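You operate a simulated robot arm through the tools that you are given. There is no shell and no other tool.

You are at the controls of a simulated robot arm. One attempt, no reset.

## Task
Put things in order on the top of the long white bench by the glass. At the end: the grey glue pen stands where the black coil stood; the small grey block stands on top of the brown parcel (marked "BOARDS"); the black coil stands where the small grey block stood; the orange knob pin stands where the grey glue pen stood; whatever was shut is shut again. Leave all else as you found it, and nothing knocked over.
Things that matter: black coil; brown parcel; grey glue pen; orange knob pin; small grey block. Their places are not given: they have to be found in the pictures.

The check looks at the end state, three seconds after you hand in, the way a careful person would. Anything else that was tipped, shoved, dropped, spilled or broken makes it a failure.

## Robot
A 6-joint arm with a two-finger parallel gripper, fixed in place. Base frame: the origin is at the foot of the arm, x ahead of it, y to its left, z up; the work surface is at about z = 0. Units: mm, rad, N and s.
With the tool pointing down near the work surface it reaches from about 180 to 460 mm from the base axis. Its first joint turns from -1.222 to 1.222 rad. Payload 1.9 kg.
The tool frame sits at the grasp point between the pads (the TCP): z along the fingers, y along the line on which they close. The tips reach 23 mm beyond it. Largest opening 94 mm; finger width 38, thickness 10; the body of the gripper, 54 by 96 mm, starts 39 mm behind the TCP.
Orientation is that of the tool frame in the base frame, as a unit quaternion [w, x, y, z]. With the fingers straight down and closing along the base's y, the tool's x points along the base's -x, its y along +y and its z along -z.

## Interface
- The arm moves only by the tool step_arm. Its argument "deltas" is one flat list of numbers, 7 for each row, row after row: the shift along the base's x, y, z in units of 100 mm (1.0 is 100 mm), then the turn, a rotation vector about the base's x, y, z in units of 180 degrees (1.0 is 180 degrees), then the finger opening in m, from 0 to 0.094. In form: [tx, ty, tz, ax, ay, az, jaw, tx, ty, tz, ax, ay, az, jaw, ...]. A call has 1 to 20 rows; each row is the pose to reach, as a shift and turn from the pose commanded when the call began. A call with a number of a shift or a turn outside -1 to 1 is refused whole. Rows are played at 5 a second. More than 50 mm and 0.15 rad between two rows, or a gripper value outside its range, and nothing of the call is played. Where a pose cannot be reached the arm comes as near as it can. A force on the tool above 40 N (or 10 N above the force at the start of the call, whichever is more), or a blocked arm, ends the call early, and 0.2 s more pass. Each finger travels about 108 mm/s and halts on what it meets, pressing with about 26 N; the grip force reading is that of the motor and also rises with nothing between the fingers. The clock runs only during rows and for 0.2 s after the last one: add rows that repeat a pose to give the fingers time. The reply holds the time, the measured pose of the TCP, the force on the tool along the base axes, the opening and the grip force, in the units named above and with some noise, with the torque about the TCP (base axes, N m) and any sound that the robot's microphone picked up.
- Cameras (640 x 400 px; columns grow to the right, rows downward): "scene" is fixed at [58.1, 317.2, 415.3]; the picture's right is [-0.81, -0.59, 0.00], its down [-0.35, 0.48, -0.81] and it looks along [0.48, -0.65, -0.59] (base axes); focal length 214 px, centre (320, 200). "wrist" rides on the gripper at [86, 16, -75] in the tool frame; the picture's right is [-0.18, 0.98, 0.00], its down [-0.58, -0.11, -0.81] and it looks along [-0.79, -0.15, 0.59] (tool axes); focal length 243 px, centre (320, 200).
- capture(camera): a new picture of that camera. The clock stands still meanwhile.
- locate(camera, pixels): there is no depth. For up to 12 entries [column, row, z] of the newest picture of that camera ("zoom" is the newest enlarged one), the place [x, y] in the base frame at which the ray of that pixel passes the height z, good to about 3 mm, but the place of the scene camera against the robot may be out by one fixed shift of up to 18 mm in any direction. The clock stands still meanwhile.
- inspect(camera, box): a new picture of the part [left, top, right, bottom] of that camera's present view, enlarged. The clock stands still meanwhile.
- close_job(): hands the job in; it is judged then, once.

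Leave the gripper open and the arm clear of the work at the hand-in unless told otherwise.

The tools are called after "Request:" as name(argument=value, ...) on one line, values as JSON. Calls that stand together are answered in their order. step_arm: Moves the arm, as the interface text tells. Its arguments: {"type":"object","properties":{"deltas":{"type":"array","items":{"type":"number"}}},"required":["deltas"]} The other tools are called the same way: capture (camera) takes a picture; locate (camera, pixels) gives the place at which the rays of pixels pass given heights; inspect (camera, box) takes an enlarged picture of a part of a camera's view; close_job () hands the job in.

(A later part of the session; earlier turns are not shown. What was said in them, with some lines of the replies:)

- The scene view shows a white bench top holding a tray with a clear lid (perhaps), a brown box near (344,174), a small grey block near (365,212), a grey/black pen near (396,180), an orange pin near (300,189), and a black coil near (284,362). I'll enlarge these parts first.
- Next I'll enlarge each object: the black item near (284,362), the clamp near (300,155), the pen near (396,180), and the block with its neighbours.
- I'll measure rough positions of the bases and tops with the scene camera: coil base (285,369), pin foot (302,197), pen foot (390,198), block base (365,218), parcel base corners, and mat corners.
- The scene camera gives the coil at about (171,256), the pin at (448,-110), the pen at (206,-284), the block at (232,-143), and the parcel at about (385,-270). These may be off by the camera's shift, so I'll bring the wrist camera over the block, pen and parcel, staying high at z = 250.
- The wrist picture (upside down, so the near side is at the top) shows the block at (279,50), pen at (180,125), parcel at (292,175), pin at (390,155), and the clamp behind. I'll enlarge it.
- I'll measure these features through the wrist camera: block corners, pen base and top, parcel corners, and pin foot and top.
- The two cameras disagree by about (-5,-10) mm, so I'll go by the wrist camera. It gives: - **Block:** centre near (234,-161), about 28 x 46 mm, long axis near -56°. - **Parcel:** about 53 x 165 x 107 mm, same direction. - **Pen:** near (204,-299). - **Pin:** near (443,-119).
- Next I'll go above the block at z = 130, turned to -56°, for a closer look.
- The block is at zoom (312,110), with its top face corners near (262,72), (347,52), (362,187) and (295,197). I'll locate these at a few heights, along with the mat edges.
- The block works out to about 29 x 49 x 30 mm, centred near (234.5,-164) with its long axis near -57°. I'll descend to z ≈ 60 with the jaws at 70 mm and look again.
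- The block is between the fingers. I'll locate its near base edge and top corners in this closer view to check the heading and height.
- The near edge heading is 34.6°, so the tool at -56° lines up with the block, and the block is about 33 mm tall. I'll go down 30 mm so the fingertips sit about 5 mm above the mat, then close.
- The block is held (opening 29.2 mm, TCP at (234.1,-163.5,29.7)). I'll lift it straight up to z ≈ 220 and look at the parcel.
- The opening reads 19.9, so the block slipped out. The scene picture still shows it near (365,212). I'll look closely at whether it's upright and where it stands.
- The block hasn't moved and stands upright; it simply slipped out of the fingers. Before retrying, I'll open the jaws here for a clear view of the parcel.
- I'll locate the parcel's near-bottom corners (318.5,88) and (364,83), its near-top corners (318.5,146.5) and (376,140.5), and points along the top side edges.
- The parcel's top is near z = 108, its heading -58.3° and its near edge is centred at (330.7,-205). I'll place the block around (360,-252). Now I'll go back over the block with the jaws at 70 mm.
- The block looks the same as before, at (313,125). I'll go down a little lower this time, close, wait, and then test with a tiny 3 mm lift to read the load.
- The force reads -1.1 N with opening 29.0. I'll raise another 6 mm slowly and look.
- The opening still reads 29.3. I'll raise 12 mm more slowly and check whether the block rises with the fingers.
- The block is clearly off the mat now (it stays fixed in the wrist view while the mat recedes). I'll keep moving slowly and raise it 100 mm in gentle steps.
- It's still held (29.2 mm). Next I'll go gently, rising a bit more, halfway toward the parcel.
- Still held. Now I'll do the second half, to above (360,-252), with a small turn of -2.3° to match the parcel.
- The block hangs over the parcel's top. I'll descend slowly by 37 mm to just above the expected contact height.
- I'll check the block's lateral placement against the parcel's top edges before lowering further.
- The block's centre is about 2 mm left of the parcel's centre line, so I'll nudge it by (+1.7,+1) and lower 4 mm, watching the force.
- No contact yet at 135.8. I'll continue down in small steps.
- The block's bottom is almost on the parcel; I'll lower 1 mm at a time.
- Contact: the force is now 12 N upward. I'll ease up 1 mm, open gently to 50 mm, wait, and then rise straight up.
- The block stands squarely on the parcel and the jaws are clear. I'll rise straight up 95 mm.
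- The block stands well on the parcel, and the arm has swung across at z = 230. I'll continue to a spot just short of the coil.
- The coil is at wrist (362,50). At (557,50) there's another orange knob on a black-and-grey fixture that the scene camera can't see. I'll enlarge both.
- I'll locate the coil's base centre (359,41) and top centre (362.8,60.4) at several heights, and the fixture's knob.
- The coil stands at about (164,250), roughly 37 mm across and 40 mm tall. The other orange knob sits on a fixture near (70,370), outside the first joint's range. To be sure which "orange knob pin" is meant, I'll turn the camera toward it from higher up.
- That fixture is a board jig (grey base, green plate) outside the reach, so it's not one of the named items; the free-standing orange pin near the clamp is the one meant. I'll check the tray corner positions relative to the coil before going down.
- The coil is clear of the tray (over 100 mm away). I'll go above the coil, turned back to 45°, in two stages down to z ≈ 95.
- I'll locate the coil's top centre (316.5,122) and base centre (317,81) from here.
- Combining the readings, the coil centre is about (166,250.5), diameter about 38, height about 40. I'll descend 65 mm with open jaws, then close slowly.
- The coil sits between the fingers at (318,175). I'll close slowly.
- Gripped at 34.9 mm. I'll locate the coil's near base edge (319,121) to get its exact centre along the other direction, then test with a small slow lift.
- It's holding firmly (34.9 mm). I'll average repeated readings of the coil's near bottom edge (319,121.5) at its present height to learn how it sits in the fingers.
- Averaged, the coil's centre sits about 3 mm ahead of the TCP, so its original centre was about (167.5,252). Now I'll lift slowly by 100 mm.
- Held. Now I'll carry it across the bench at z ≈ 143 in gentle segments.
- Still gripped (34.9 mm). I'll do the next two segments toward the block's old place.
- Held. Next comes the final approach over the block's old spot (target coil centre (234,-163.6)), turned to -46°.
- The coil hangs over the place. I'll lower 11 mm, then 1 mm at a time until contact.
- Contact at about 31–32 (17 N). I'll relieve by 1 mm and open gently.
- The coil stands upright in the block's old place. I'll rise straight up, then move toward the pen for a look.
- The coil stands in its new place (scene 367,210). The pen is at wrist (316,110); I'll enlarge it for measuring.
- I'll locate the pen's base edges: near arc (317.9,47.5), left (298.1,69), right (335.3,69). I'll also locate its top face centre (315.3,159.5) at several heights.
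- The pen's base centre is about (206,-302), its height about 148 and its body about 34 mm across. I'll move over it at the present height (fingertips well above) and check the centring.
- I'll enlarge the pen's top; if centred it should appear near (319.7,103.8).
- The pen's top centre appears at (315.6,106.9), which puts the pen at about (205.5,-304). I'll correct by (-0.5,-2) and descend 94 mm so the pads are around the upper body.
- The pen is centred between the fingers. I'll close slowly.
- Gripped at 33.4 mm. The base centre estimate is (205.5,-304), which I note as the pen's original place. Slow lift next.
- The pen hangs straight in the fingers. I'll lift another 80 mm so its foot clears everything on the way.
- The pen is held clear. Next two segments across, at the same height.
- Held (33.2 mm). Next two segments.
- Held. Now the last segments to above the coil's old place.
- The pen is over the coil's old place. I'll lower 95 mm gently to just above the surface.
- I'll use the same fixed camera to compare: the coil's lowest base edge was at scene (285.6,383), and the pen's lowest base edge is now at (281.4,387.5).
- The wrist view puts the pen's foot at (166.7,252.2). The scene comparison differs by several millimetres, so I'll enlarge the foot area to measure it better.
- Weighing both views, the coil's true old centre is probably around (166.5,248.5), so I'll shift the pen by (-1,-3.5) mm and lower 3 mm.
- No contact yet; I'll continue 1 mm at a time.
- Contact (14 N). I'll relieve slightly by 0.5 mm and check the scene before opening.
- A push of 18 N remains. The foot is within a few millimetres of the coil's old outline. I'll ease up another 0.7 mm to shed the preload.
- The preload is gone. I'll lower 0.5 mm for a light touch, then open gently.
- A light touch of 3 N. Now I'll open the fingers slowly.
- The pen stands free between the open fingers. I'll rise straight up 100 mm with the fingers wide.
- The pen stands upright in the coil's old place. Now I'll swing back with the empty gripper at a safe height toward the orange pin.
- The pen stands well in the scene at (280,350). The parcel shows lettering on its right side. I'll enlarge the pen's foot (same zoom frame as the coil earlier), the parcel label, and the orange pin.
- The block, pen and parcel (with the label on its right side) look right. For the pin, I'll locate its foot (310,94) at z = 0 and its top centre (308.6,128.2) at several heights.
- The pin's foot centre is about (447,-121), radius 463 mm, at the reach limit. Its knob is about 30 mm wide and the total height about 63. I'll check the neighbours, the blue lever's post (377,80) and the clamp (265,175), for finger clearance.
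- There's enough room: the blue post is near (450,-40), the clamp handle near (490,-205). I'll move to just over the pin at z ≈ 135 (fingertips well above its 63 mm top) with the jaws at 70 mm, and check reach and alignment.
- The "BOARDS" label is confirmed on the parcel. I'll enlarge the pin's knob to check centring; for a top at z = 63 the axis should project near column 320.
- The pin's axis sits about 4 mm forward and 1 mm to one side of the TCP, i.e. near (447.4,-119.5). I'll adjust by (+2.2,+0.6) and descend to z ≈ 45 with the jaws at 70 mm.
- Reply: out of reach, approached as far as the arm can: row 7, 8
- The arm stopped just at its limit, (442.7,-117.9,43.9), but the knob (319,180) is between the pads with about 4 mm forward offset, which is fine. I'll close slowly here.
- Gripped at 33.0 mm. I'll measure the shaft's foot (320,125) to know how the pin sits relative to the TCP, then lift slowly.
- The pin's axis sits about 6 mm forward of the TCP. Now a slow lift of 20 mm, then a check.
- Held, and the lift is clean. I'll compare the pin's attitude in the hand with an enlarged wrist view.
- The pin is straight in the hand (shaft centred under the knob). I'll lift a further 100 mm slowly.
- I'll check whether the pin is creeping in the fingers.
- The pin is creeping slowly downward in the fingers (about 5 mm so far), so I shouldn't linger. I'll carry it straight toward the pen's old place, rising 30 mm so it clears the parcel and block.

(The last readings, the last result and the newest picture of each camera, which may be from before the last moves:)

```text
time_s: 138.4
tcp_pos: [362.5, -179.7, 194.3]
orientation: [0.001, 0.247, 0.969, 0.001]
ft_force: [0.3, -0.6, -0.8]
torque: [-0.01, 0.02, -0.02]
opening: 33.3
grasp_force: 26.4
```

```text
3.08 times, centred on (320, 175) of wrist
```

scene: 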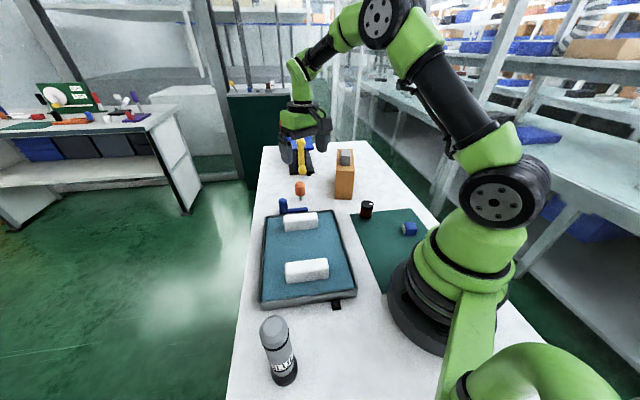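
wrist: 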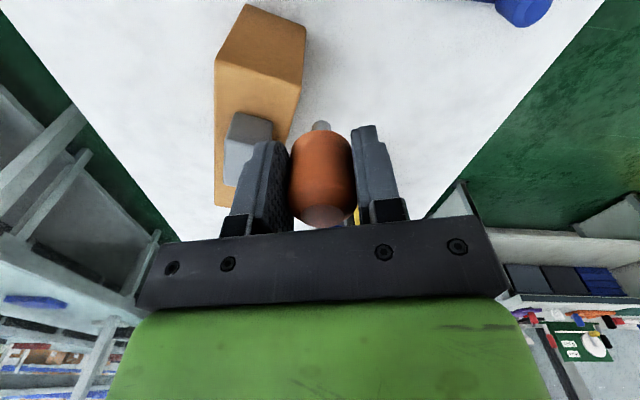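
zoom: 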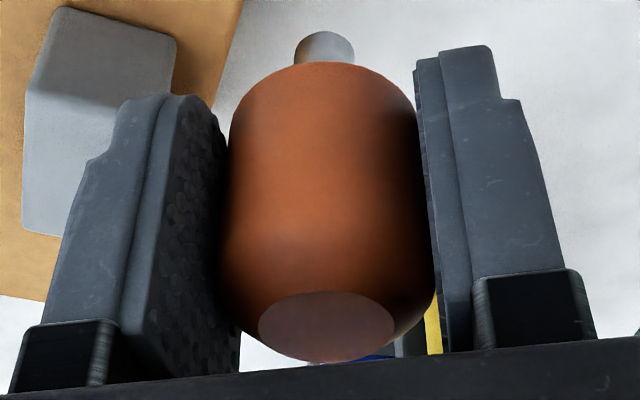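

The pin sits exactly as it did in the last view; no further creep. I'll continue with the next segment.

Request:
step_arm(deltas=[-0.024, -0.018, 0, 0, 0, -0.002, 0, -0.079, -0.061, 0, 0, 0, -0.008, 0, -0.174, -0.134, 0, 0, 0, -0.017, 0, -0.284, -0.22, 0, 0, 0, -0.027, 0, -0.403, -0.311, 0, 0, 0, -0.039, 0, -0.521, -0.403, 0, 0, 0, -0.05, 0, -0.64, -0.494, 0, 0, 0, -0.062, 0, -0.735, -0.567, 0, 0, 0, -0.071, 0, -0.79, -0.61, 0, 0, 0, -0.076, 0])

Request:
step_arm(deltas=[-0.024, -0.018, 0, 0, 0, -0.002, 0, -0.079, -0.06, 0, 0, 0, -0.008, 0, -0.174, -0.132, 0, 0, 0, -0.017, 0, -0.284, -0.216, 0, 0, 0, -0.027, 0, -0.403, -0.306, 0, 0, 0, -0.039, 0, -0.521, -0.396, 0, 0, 0, -0.05, 0, -0.64, -0.486, 0, 0, 0, -0.062, 0, -0.735, -0.558, 0, 0, 0, -0.071, 0, -0.79, -0.6, 0, 0, 0, -0.076, 0, -0.79, -0.6, 0, 0, 0, -0.076, 0])

Request:
capture(camera="wrist")

Request:
inspect(camera="wrist", box=[240, 110, 400, 240])

Request:
capture(camera="scene")

```text
time_s: 140.4
tcp_pos: [283.4, -239.6, 195.3]
orientation: [0.001, 0.361, 0.933, 0.0]
ft_force: [-0.4, 0.7, -1.2]
torque: [0.0, -0.04, -0.01]
opening: 33.0
grasp_force: 26.3
```

```text
time_s: 142.6
tcp_pos: [203.2, -300.7, 195.7]
orientation: [0.001, 0.469, 0.883, 0.001]
ft_force: [-0.2, 0.1, -1.5]
torque: [0.03, -0.03, 0.02]
opening: 32.8
grasp_force: 26.0
```

```text
taken
```

wrist: 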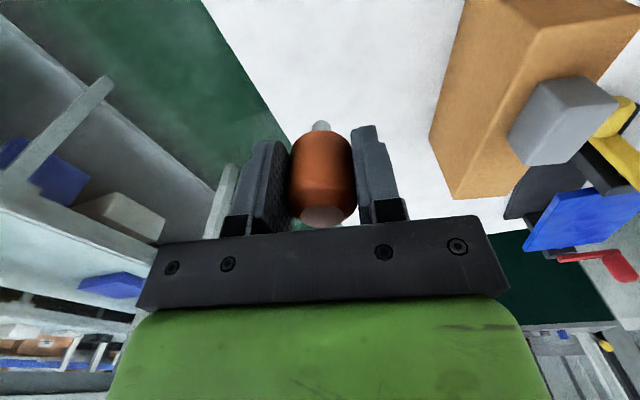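

```text
3.08 times, centred on (320, 175) of wrist
```

zoom: 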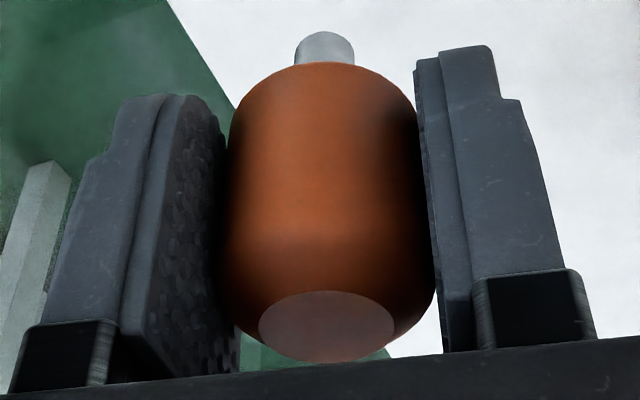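

```text
taken
```

scene: 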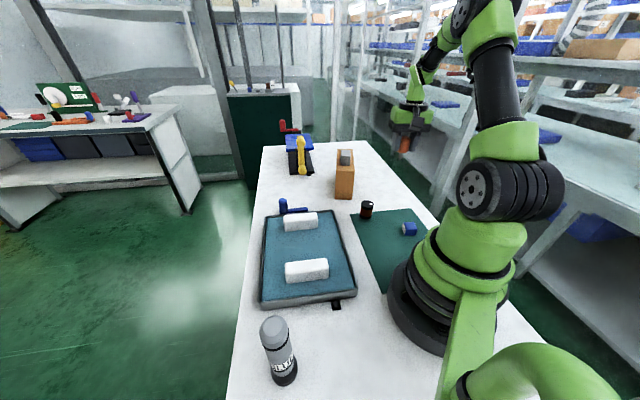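

Held steady. The pin's axis should now be within about 2 mm of the pen's old centre (205.5,-304). I'll lower in two stages to z ≈ 62, with a tiny correction of (-0.5,+1.5).

Request:
step_arm(deltas=[-0.005, 0.015, -0.02, 0, 0, 0, 0, -0.005, 0.015, -0.07, 0, 0, 0, 0, -0.005, 0.015, -0.15, 0, 0, 0, 0, -0.005, 0.015, -0.25, 0, 0, 0, 0, -0.005, 0.015, -0.36, 0, 0, 0, 0, -0.005, 0.015, -0.47, 0, 0, 0, 0, -0.005, 0.015, -0.58, 0, 0, 0, 0, -0.005, 0.015, -0.69, 0, 0, 0, 0, -0.005, 0.015, -0.8, 0, 0, 0, 0, -0.005, 0.015, -0.9, 0, 0, 0, 0, -0.005, 0.015, -0.97, 0, 0, 0, 0, -0.005, 0.015, -1.0, 0, 0, 0, 0])

Request:
step_arm(deltas=[0, 0, -0.02, 0, 0, 0, 0, 0, 0, -0.07, 0, 0, 0, 0, 0, 0, -0.14, 0, 0, 0, 0, 0, 0, -0.22, 0, 0, 0, 0, 0, 0, -0.28, 0, 0, 0, 0, 0, 0, -0.32, 0, 0, 0, 0, 0, 0, -0.34, 0, 0, 0, 0, 0, 0, -0.34, 0, 0, 0, 0])

Request:
capture(camera="wrist")

Request:
inspect(camera="scene", box=[350, 150, 430, 215])

Request:
inspect(camera="wrist", box=[272, 100, 368, 160])

```text
time_s: 145.2
tcp_pos: [201.9, -297.6, 94.3]
orientation: [0.001, 0.469, 0.883, 0.0]
ft_force: [0.3, 0.0, -1.1]
torque: [-0.02, 0.01, -0.01]
opening: 33.1
grasp_force: 26.0
```

```text
time_s: 147.0
tcp_pos: [202.6, -297.8, 60.8]
orientation: [0.001, 0.469, 0.883, 0.0]
ft_force: [-0.7, 1.0, -0.6]
torque: [0.01, -0.01, 0.0]
opening: 33.1
grasp_force: 26.1
```

```text
taken
```

wrist: 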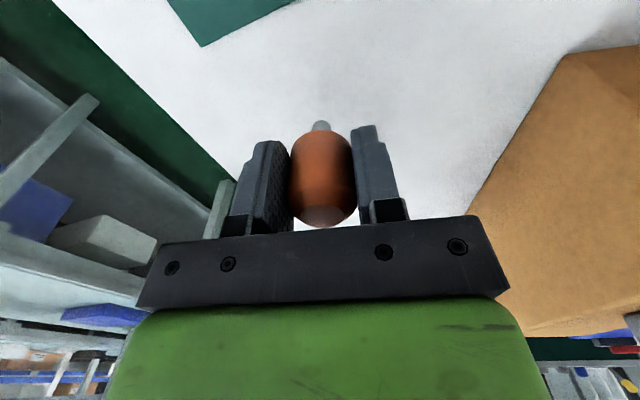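

```text
6.15 times, centred on (390, 182) of scene
```

zoom: 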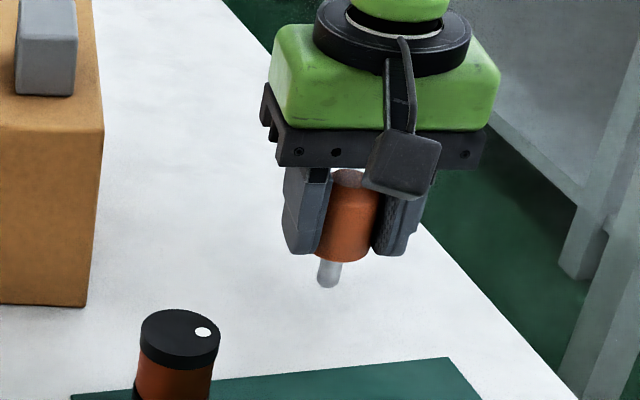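

```text
6.67 times, centred on (320, 130) of wrist
```

zoom: 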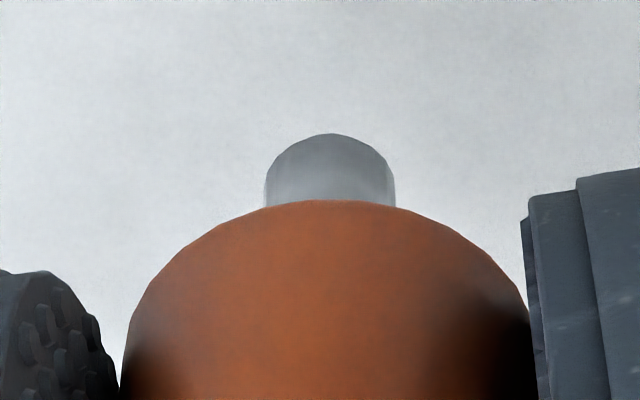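

The pin is nearly upright. I'll locate its foot's near edge (321.6,120) at about z = 12 to check the landing spot.

Request:
locate(camera="wrist", pixels=[[321.6, 120, 12], [321.6, 120, 12], [321.6, 120, 12], [321.6, 120, 12], [321.6, 120, 12], [321.6, 120, 12], [321.6, 120, 9], [321.6, 120, 9], [321.6, 120, 15], [321.6, 120, 15]])

```text
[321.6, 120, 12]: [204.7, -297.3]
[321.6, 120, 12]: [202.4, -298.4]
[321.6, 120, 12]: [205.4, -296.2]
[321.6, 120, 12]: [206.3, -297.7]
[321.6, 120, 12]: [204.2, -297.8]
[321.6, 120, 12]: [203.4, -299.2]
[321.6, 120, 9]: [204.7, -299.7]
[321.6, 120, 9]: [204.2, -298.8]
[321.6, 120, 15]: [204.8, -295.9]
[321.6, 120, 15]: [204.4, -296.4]
```

The foot would land near (206.5,-303), within 1.5 mm of the target. I'll apply (-0.7,-0.7), lower 8 mm, then 1 mm steps.

Request:
step_arm(deltas=[-0.007, -0.007, -0.01, 0, 0, 0, 0, -0.007, -0.007, -0.03, 0, 0, 0, 0, -0.007, -0.007, -0.055, 0, 0, 0, 0, -0.007, -0.007, -0.075, 0, 0, 0, 0, -0.007, -0.007, -0.08, 0, 0, 0, 0, -0.007, -0.007, -0.08, 0, 0, 0, 0])

Request:
step_arm(deltas=[0, 0, -0.005, 0, 0, 0, 0, 0, 0, -0.01, 0, 0, 0, 0, 0, 0, -0.01, 0, 0, 0, 0])

Request:
inspect(camera="scene", box=[366, 175, 414, 205])

```text
time_s: 148.4
tcp_pos: [202.5, -298.8, 52.8]
orientation: [0.002, 0.469, 0.883, 0.0]
ft_force: [-0.3, 0.2, -0.4]
torque: [0.0, -0.01, -0.01]
opening: 33.1
grasp_force: 26.5
```

```text
time_s: 149.2
tcp_pos: [203.3, -298.3, 51.6]
orientation: [0.0, 0.468, 0.884, 0.001]
ft_force: [0.2, -0.5, 0.0]
torque: [-0.03, 0.01, 0.01]
opening: 32.8
grasp_force: 26.2
```

```text
13.33 times, centred on (390, 190) of scene
```

zoom: 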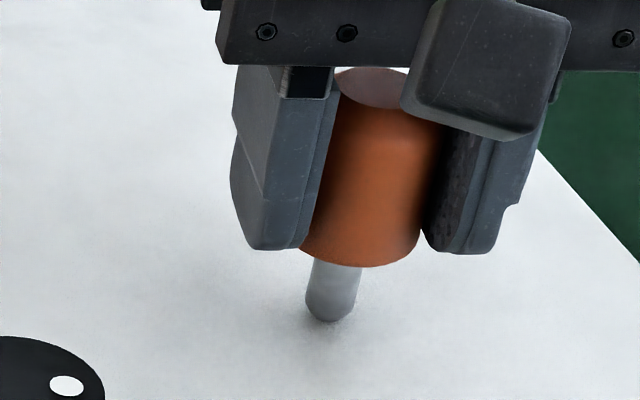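

The tip is just above its shadow. I'll continue down 1 mm at a time.

Request:
step_arm(deltas=[0, 0, -0.005, 0, 0, 0, 0, 0, 0, -0.01, 0, 0, 0, 0, 0, 0, -0.01, 0, 0, 0, 0])

Request:
step_arm(deltas=[0, 0, -0.005, 0, 0, 0, 0, 0, 0, -0.01, 0, 0, 0, 0, 0, 0, -0.01, 0, 0, 0, 0])

```text
time_s: 150.0
tcp_pos: [203.1, -299.0, 50.8]
orientation: [0.002, 0.469, 0.883, 0.0]
ft_force: [0.1, -0.1, -0.3]
torque: [0.0, -0.02, 0.03]
opening: 32.7
grasp_force: 25.8
```

```text
time_s: 150.8
tcp_pos: [203.0, -298.5, 50.1]
orientation: [0.002, 0.469, 0.883, 0.0]
ft_force: [0.1, -0.5, -0.4]
torque: [0.01, 0.01, -0.01]
opening: 33.1
grasp_force: 26.0
```

No contact yet at 50.1. Continuing in 0.8 mm steps.

Request:
step_arm(deltas=[0, 0, -0.004, 0, 0, 0, 0, 0, 0, -0.008, 0, 0, 0, 0, 0, 0, -0.008, 0, 0, 0, 0])

Request:
inspect(camera="scene", box=[366, 175, 414, 205])

```text
time_s: 151.6
tcp_pos: [202.5, -298.3, 50.3]
orientation: [0.001, 0.469, 0.883, 0.0]
ft_force: [1.3, 0.3, 7.3]
torque: [0.01, -0.07, 0.01]
opening: 32.9
grasp_force: 25.9
```

```text
13.33 times, centred on (390, 190) of scene
```

zoom: 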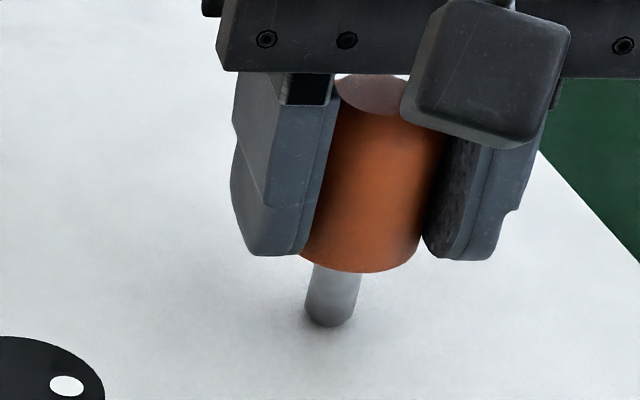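

Light contact (7 N). I'll ease up 0.3 mm and open very slowly.

Request:
step_arm(deltas=[0, 0, 0.003, 0, 0, 0, 0, 0, 0, 0.003, 0, 0, 0, 0])

Request:
step_arm(deltas=[0, 0, 0, 0, 0, 0, 0.0325, 0, 0, 0, 0, 0, 0, 0.0335, 0, 0, 0, 0, 0, 0, 0.0345, 0, 0, 0, 0, 0, 0, 0.036, 0, 0, 0, 0, 0, 0, 0.038, 0, 0, 0, 0, 0, 0, 0.041, 0, 0, 0, 0, 0, 0, 0.045, 0, 0, 0, 0, 0, 0, 0.05, 0, 0, 0, 0, 0, 0, 0.058, 0, 0, 0, 0, 0, 0, 0.068, 0, 0, 0, 0, 0, 0, 0.078, 0, 0, 0, 0, 0, 0, 0.078])

Request:
inspect(camera="scene", box=[366, 175, 414, 205])

Request:
capture(camera="wrist")

```text
time_s: 152.2
tcp_pos: [203.1, -299.5, 51.5]
orientation: [0.001, 0.469, 0.883, 0.0]
ft_force: [2.0, 1.0, 7.1]
torque: [0.0, -0.14, 0.0]
opening: 33.1
grasp_force: 26.6
```

```text
time_s: 154.8
tcp_pos: [201.6, -299.2, 50.0]
orientation: [0.002, 0.469, 0.883, 0.001]
ft_force: [0.0, -0.9, -0.2]
torque: [-0.03, 0.0, 0.04]
opening: 78.3
grasp_force: 0.1
```

```text
13.33 times, centred on (390, 190) of scene
```

zoom: 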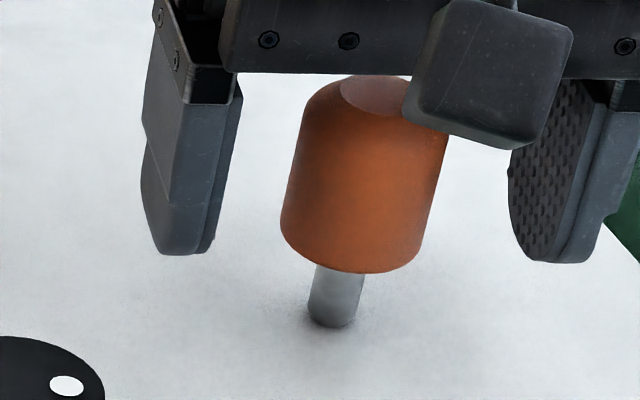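

```text
taken
```

wrist: 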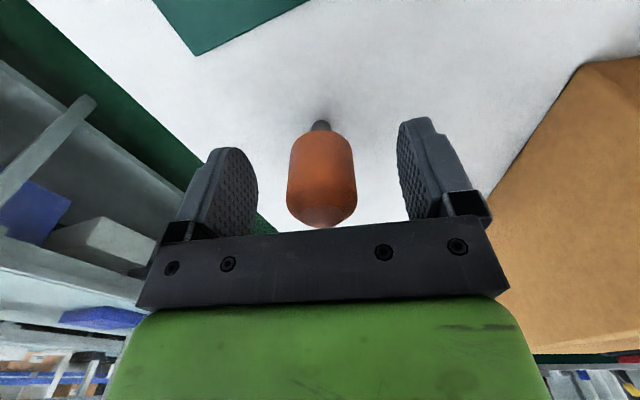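

The pin stands freely between the open fingers. I'll rise straight up.

Request:
step_arm(deltas=[0, 0, 0.03, 0, 0, 0, 0.078, 0, 0, 0.1, 0, 0, 0, 0.078, 0, 0, 0.22, 0, 0, 0, 0.078, 0, 0, 0.37, 0, 0, 0, 0.085, 0, 0, 0.55, 0, 0, 0, 0.09, 0, 0, 0.75, 0, 0, 0, 0.094, 0, 0, 0.92, 0, 0, 0, 0.094, 0, 0, 1.0, 0, 0, 0, 0.094, 0, 0, 1.0, 0, 0, 0, 0.094])

Request:
capture(camera="scene")

Request:
inspect(camera="scene", box=[340, 145, 430, 245])

Request:
capture(camera="wrist")

```text
time_s: 156.8
tcp_pos: [203.3, -298.4, 150.7]
orientation: [0.001, 0.469, 0.883, 0.0]
ft_force: [0.4, 0.3, 1.1]
torque: [0.01, 0.0, 0.0]
opening: 94.2
grasp_force: 0.1
```

```text
taken
```

scene: 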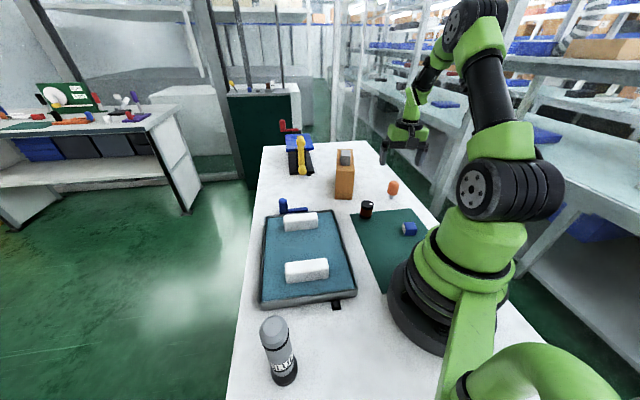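

```text
4.00 times, centred on (385, 195) of scene
```

zoom: 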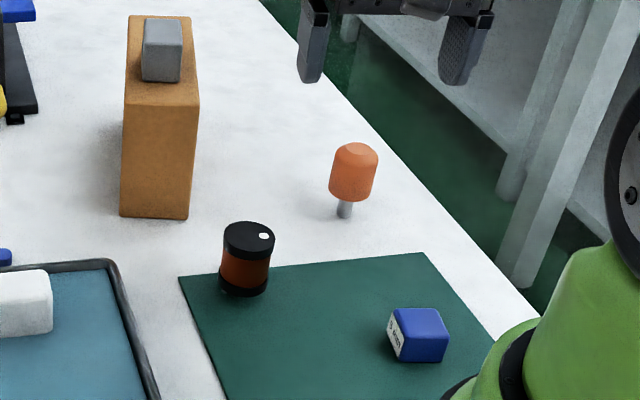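

```text
taken
```

wrist: 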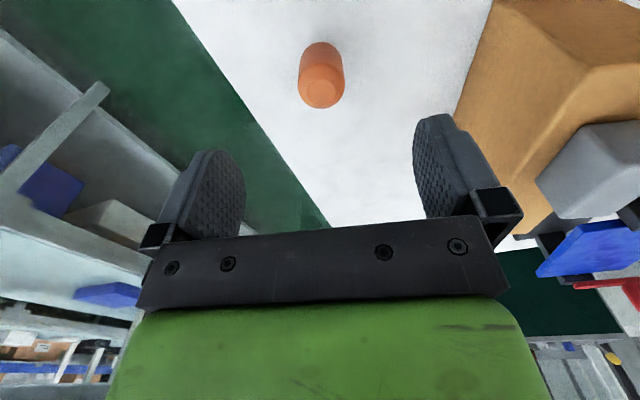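

Everything matches: the pin's foot is at zoom (344,214), where the pen's foot was (345,212); the coil is at (243,285), where the block's base was (245,288); the block is on the parcel. I'll raise the arm and take it clear, back to near its starting pose.

Request:
step_arm(deltas=[0, 0, 0.1, 0, 0, 0, 0.094, 0, 0, 0.3, 0, 0, 0, 0.094, 0, 0, 0.55, 0, 0, 0, 0.094, 0, 0, 0.8, 0, 0, 0, 0.094, 0, 0, 1.0, 0, 0, 0, 0.094])

Request:
step_arm(deltas=[0.1, 0.2, 0.05, 0, 0, 0.02, 0.094, 0.2, 0.4, 0.1, 0, 0, 0.045, 0.094, 0.3, 0.6, 0.15, 0, 0, 0.07, 0.094, 0.4, 0.8, 0.2, 0, 0, 0.095, 0.094, 0.5, 1.0, 0.25, 0, 0, 0.12, 0.094])

Request:
step_arm(deltas=[0.1, 0.2, 0, 0, 0, 0.035, 0.094, 0.2, 0.4, 0, 0, 0, 0.07, 0.094, 0.3, 0.6, 0, 0, 0, 0.105, 0.094, 0.4, 0.8, 0, 0, 0, 0.14, 0.094, 0.5, 1.0, 0, 0, 0, 0.175, 0.094, 0.5, 1.0, 0, 0, 0, 0.175, 0.094])

Request:
capture(camera="scene")

Request:
capture(camera="wrist")

```text
time_s: 158.0
tcp_pos: [202.5, -299.9, 249.1]
orientation: [0.0, 0.468, 0.884, 0.0]
ft_force: [0.5, 0.5, -0.7]
torque: [0.0, 0.0, 0.01]
opening: 94.1
grasp_force: 0.2
```

```text
time_s: 159.2
tcp_pos: [254.0, -199.1, 275.2]
orientation: [0.001, 0.294, 0.956, 0.0]
ft_force: [-0.3, 0.7, -0.7]
torque: [0.02, 0.0, 0.0]
opening: 93.8
grasp_force: 0.0
```

```text
time_s: 160.6
tcp_pos: [302.6, -100.2, 272.1]
orientation: [0.0, 0.023, 1.0, 0.001]
ft_force: [0.6, 0.0, 0.0]
torque: [-0.01, -0.02, 0.03]
opening: 94.1
grasp_force: 0.0
```

```text
taken
```

scene: 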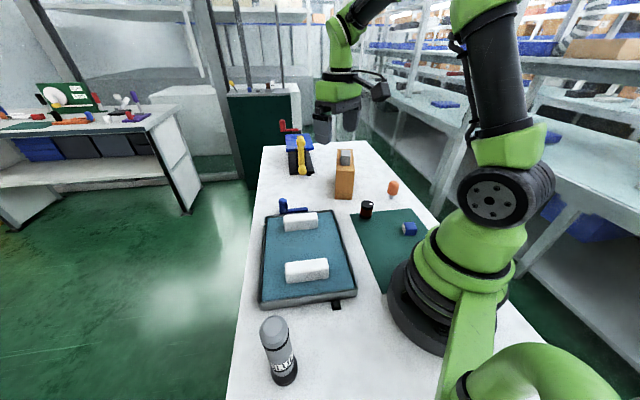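

```text
taken
```

wrist: 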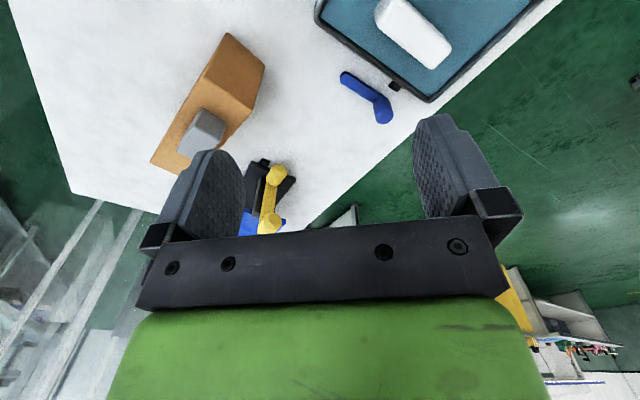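

The arm is clear. One last enlarged look, using the same frames as at the start, to confirm the tray, lever, clamp and blue box are unchanged.

Request:
inspect(camera="scene", box=[240, 130, 440, 255])

Request:
inspect(camera="scene", box=[220, 200, 440, 400])

```text
3.20 times, centred on (340, 192) of scene
```

zoom: 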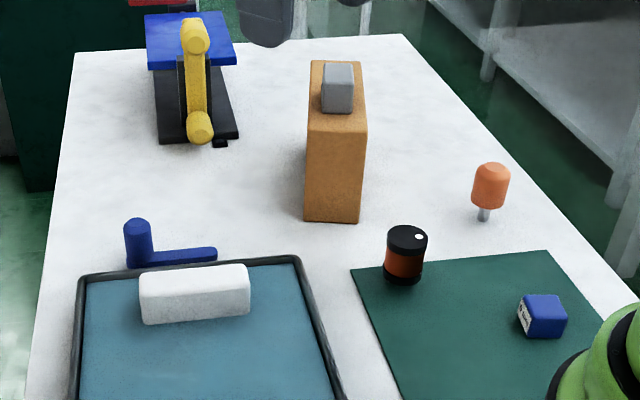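

```text
2.00 times, centred on (330, 300) of scene
```

zoom: 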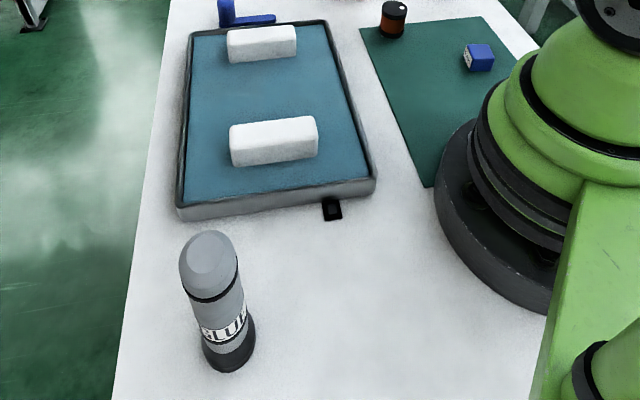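

Everything else matches the first pictures: parcel corners, tray with its two white bars, blue lever, clamp, mat and blue box. All five items stand where they should, nothing was opened, and the gripper is open and clear. I'm handing in now.

Request:
close_job()

```text
The job is handed in.
```

The job is handed in, and all four moves are done. The last pictures show every item upright, the gripper open and the arm clear.

| Item | Where it stands now | How close |
|---|---|---|
| Grey glue pen | where the black coil stood | about 3–4 mm off in the scene camera, my least certain placement |
| Small grey block | on top of the brown parcel ("BOARDS") | about on the parcel's centre line, towards its near end |
| Black coil | where the small grey block stood | within about 2 mm, by the scene camera |
| Orange knob pin | where the grey glue pen stood | within about 2 mm |

- **Slips:** the block slipped out of the fingers on the first lift and stayed upright in its place; the second, slower lift held. The pin slid about 5 mm down in the grip while being lifted, but it was set down upright.
- **Shut things:** I opened nothing, so nothing needed shutting again.
- **Everything else:** the parcel, tray, blue lever, clamp, mat and blue box look the same as in the first pictures.
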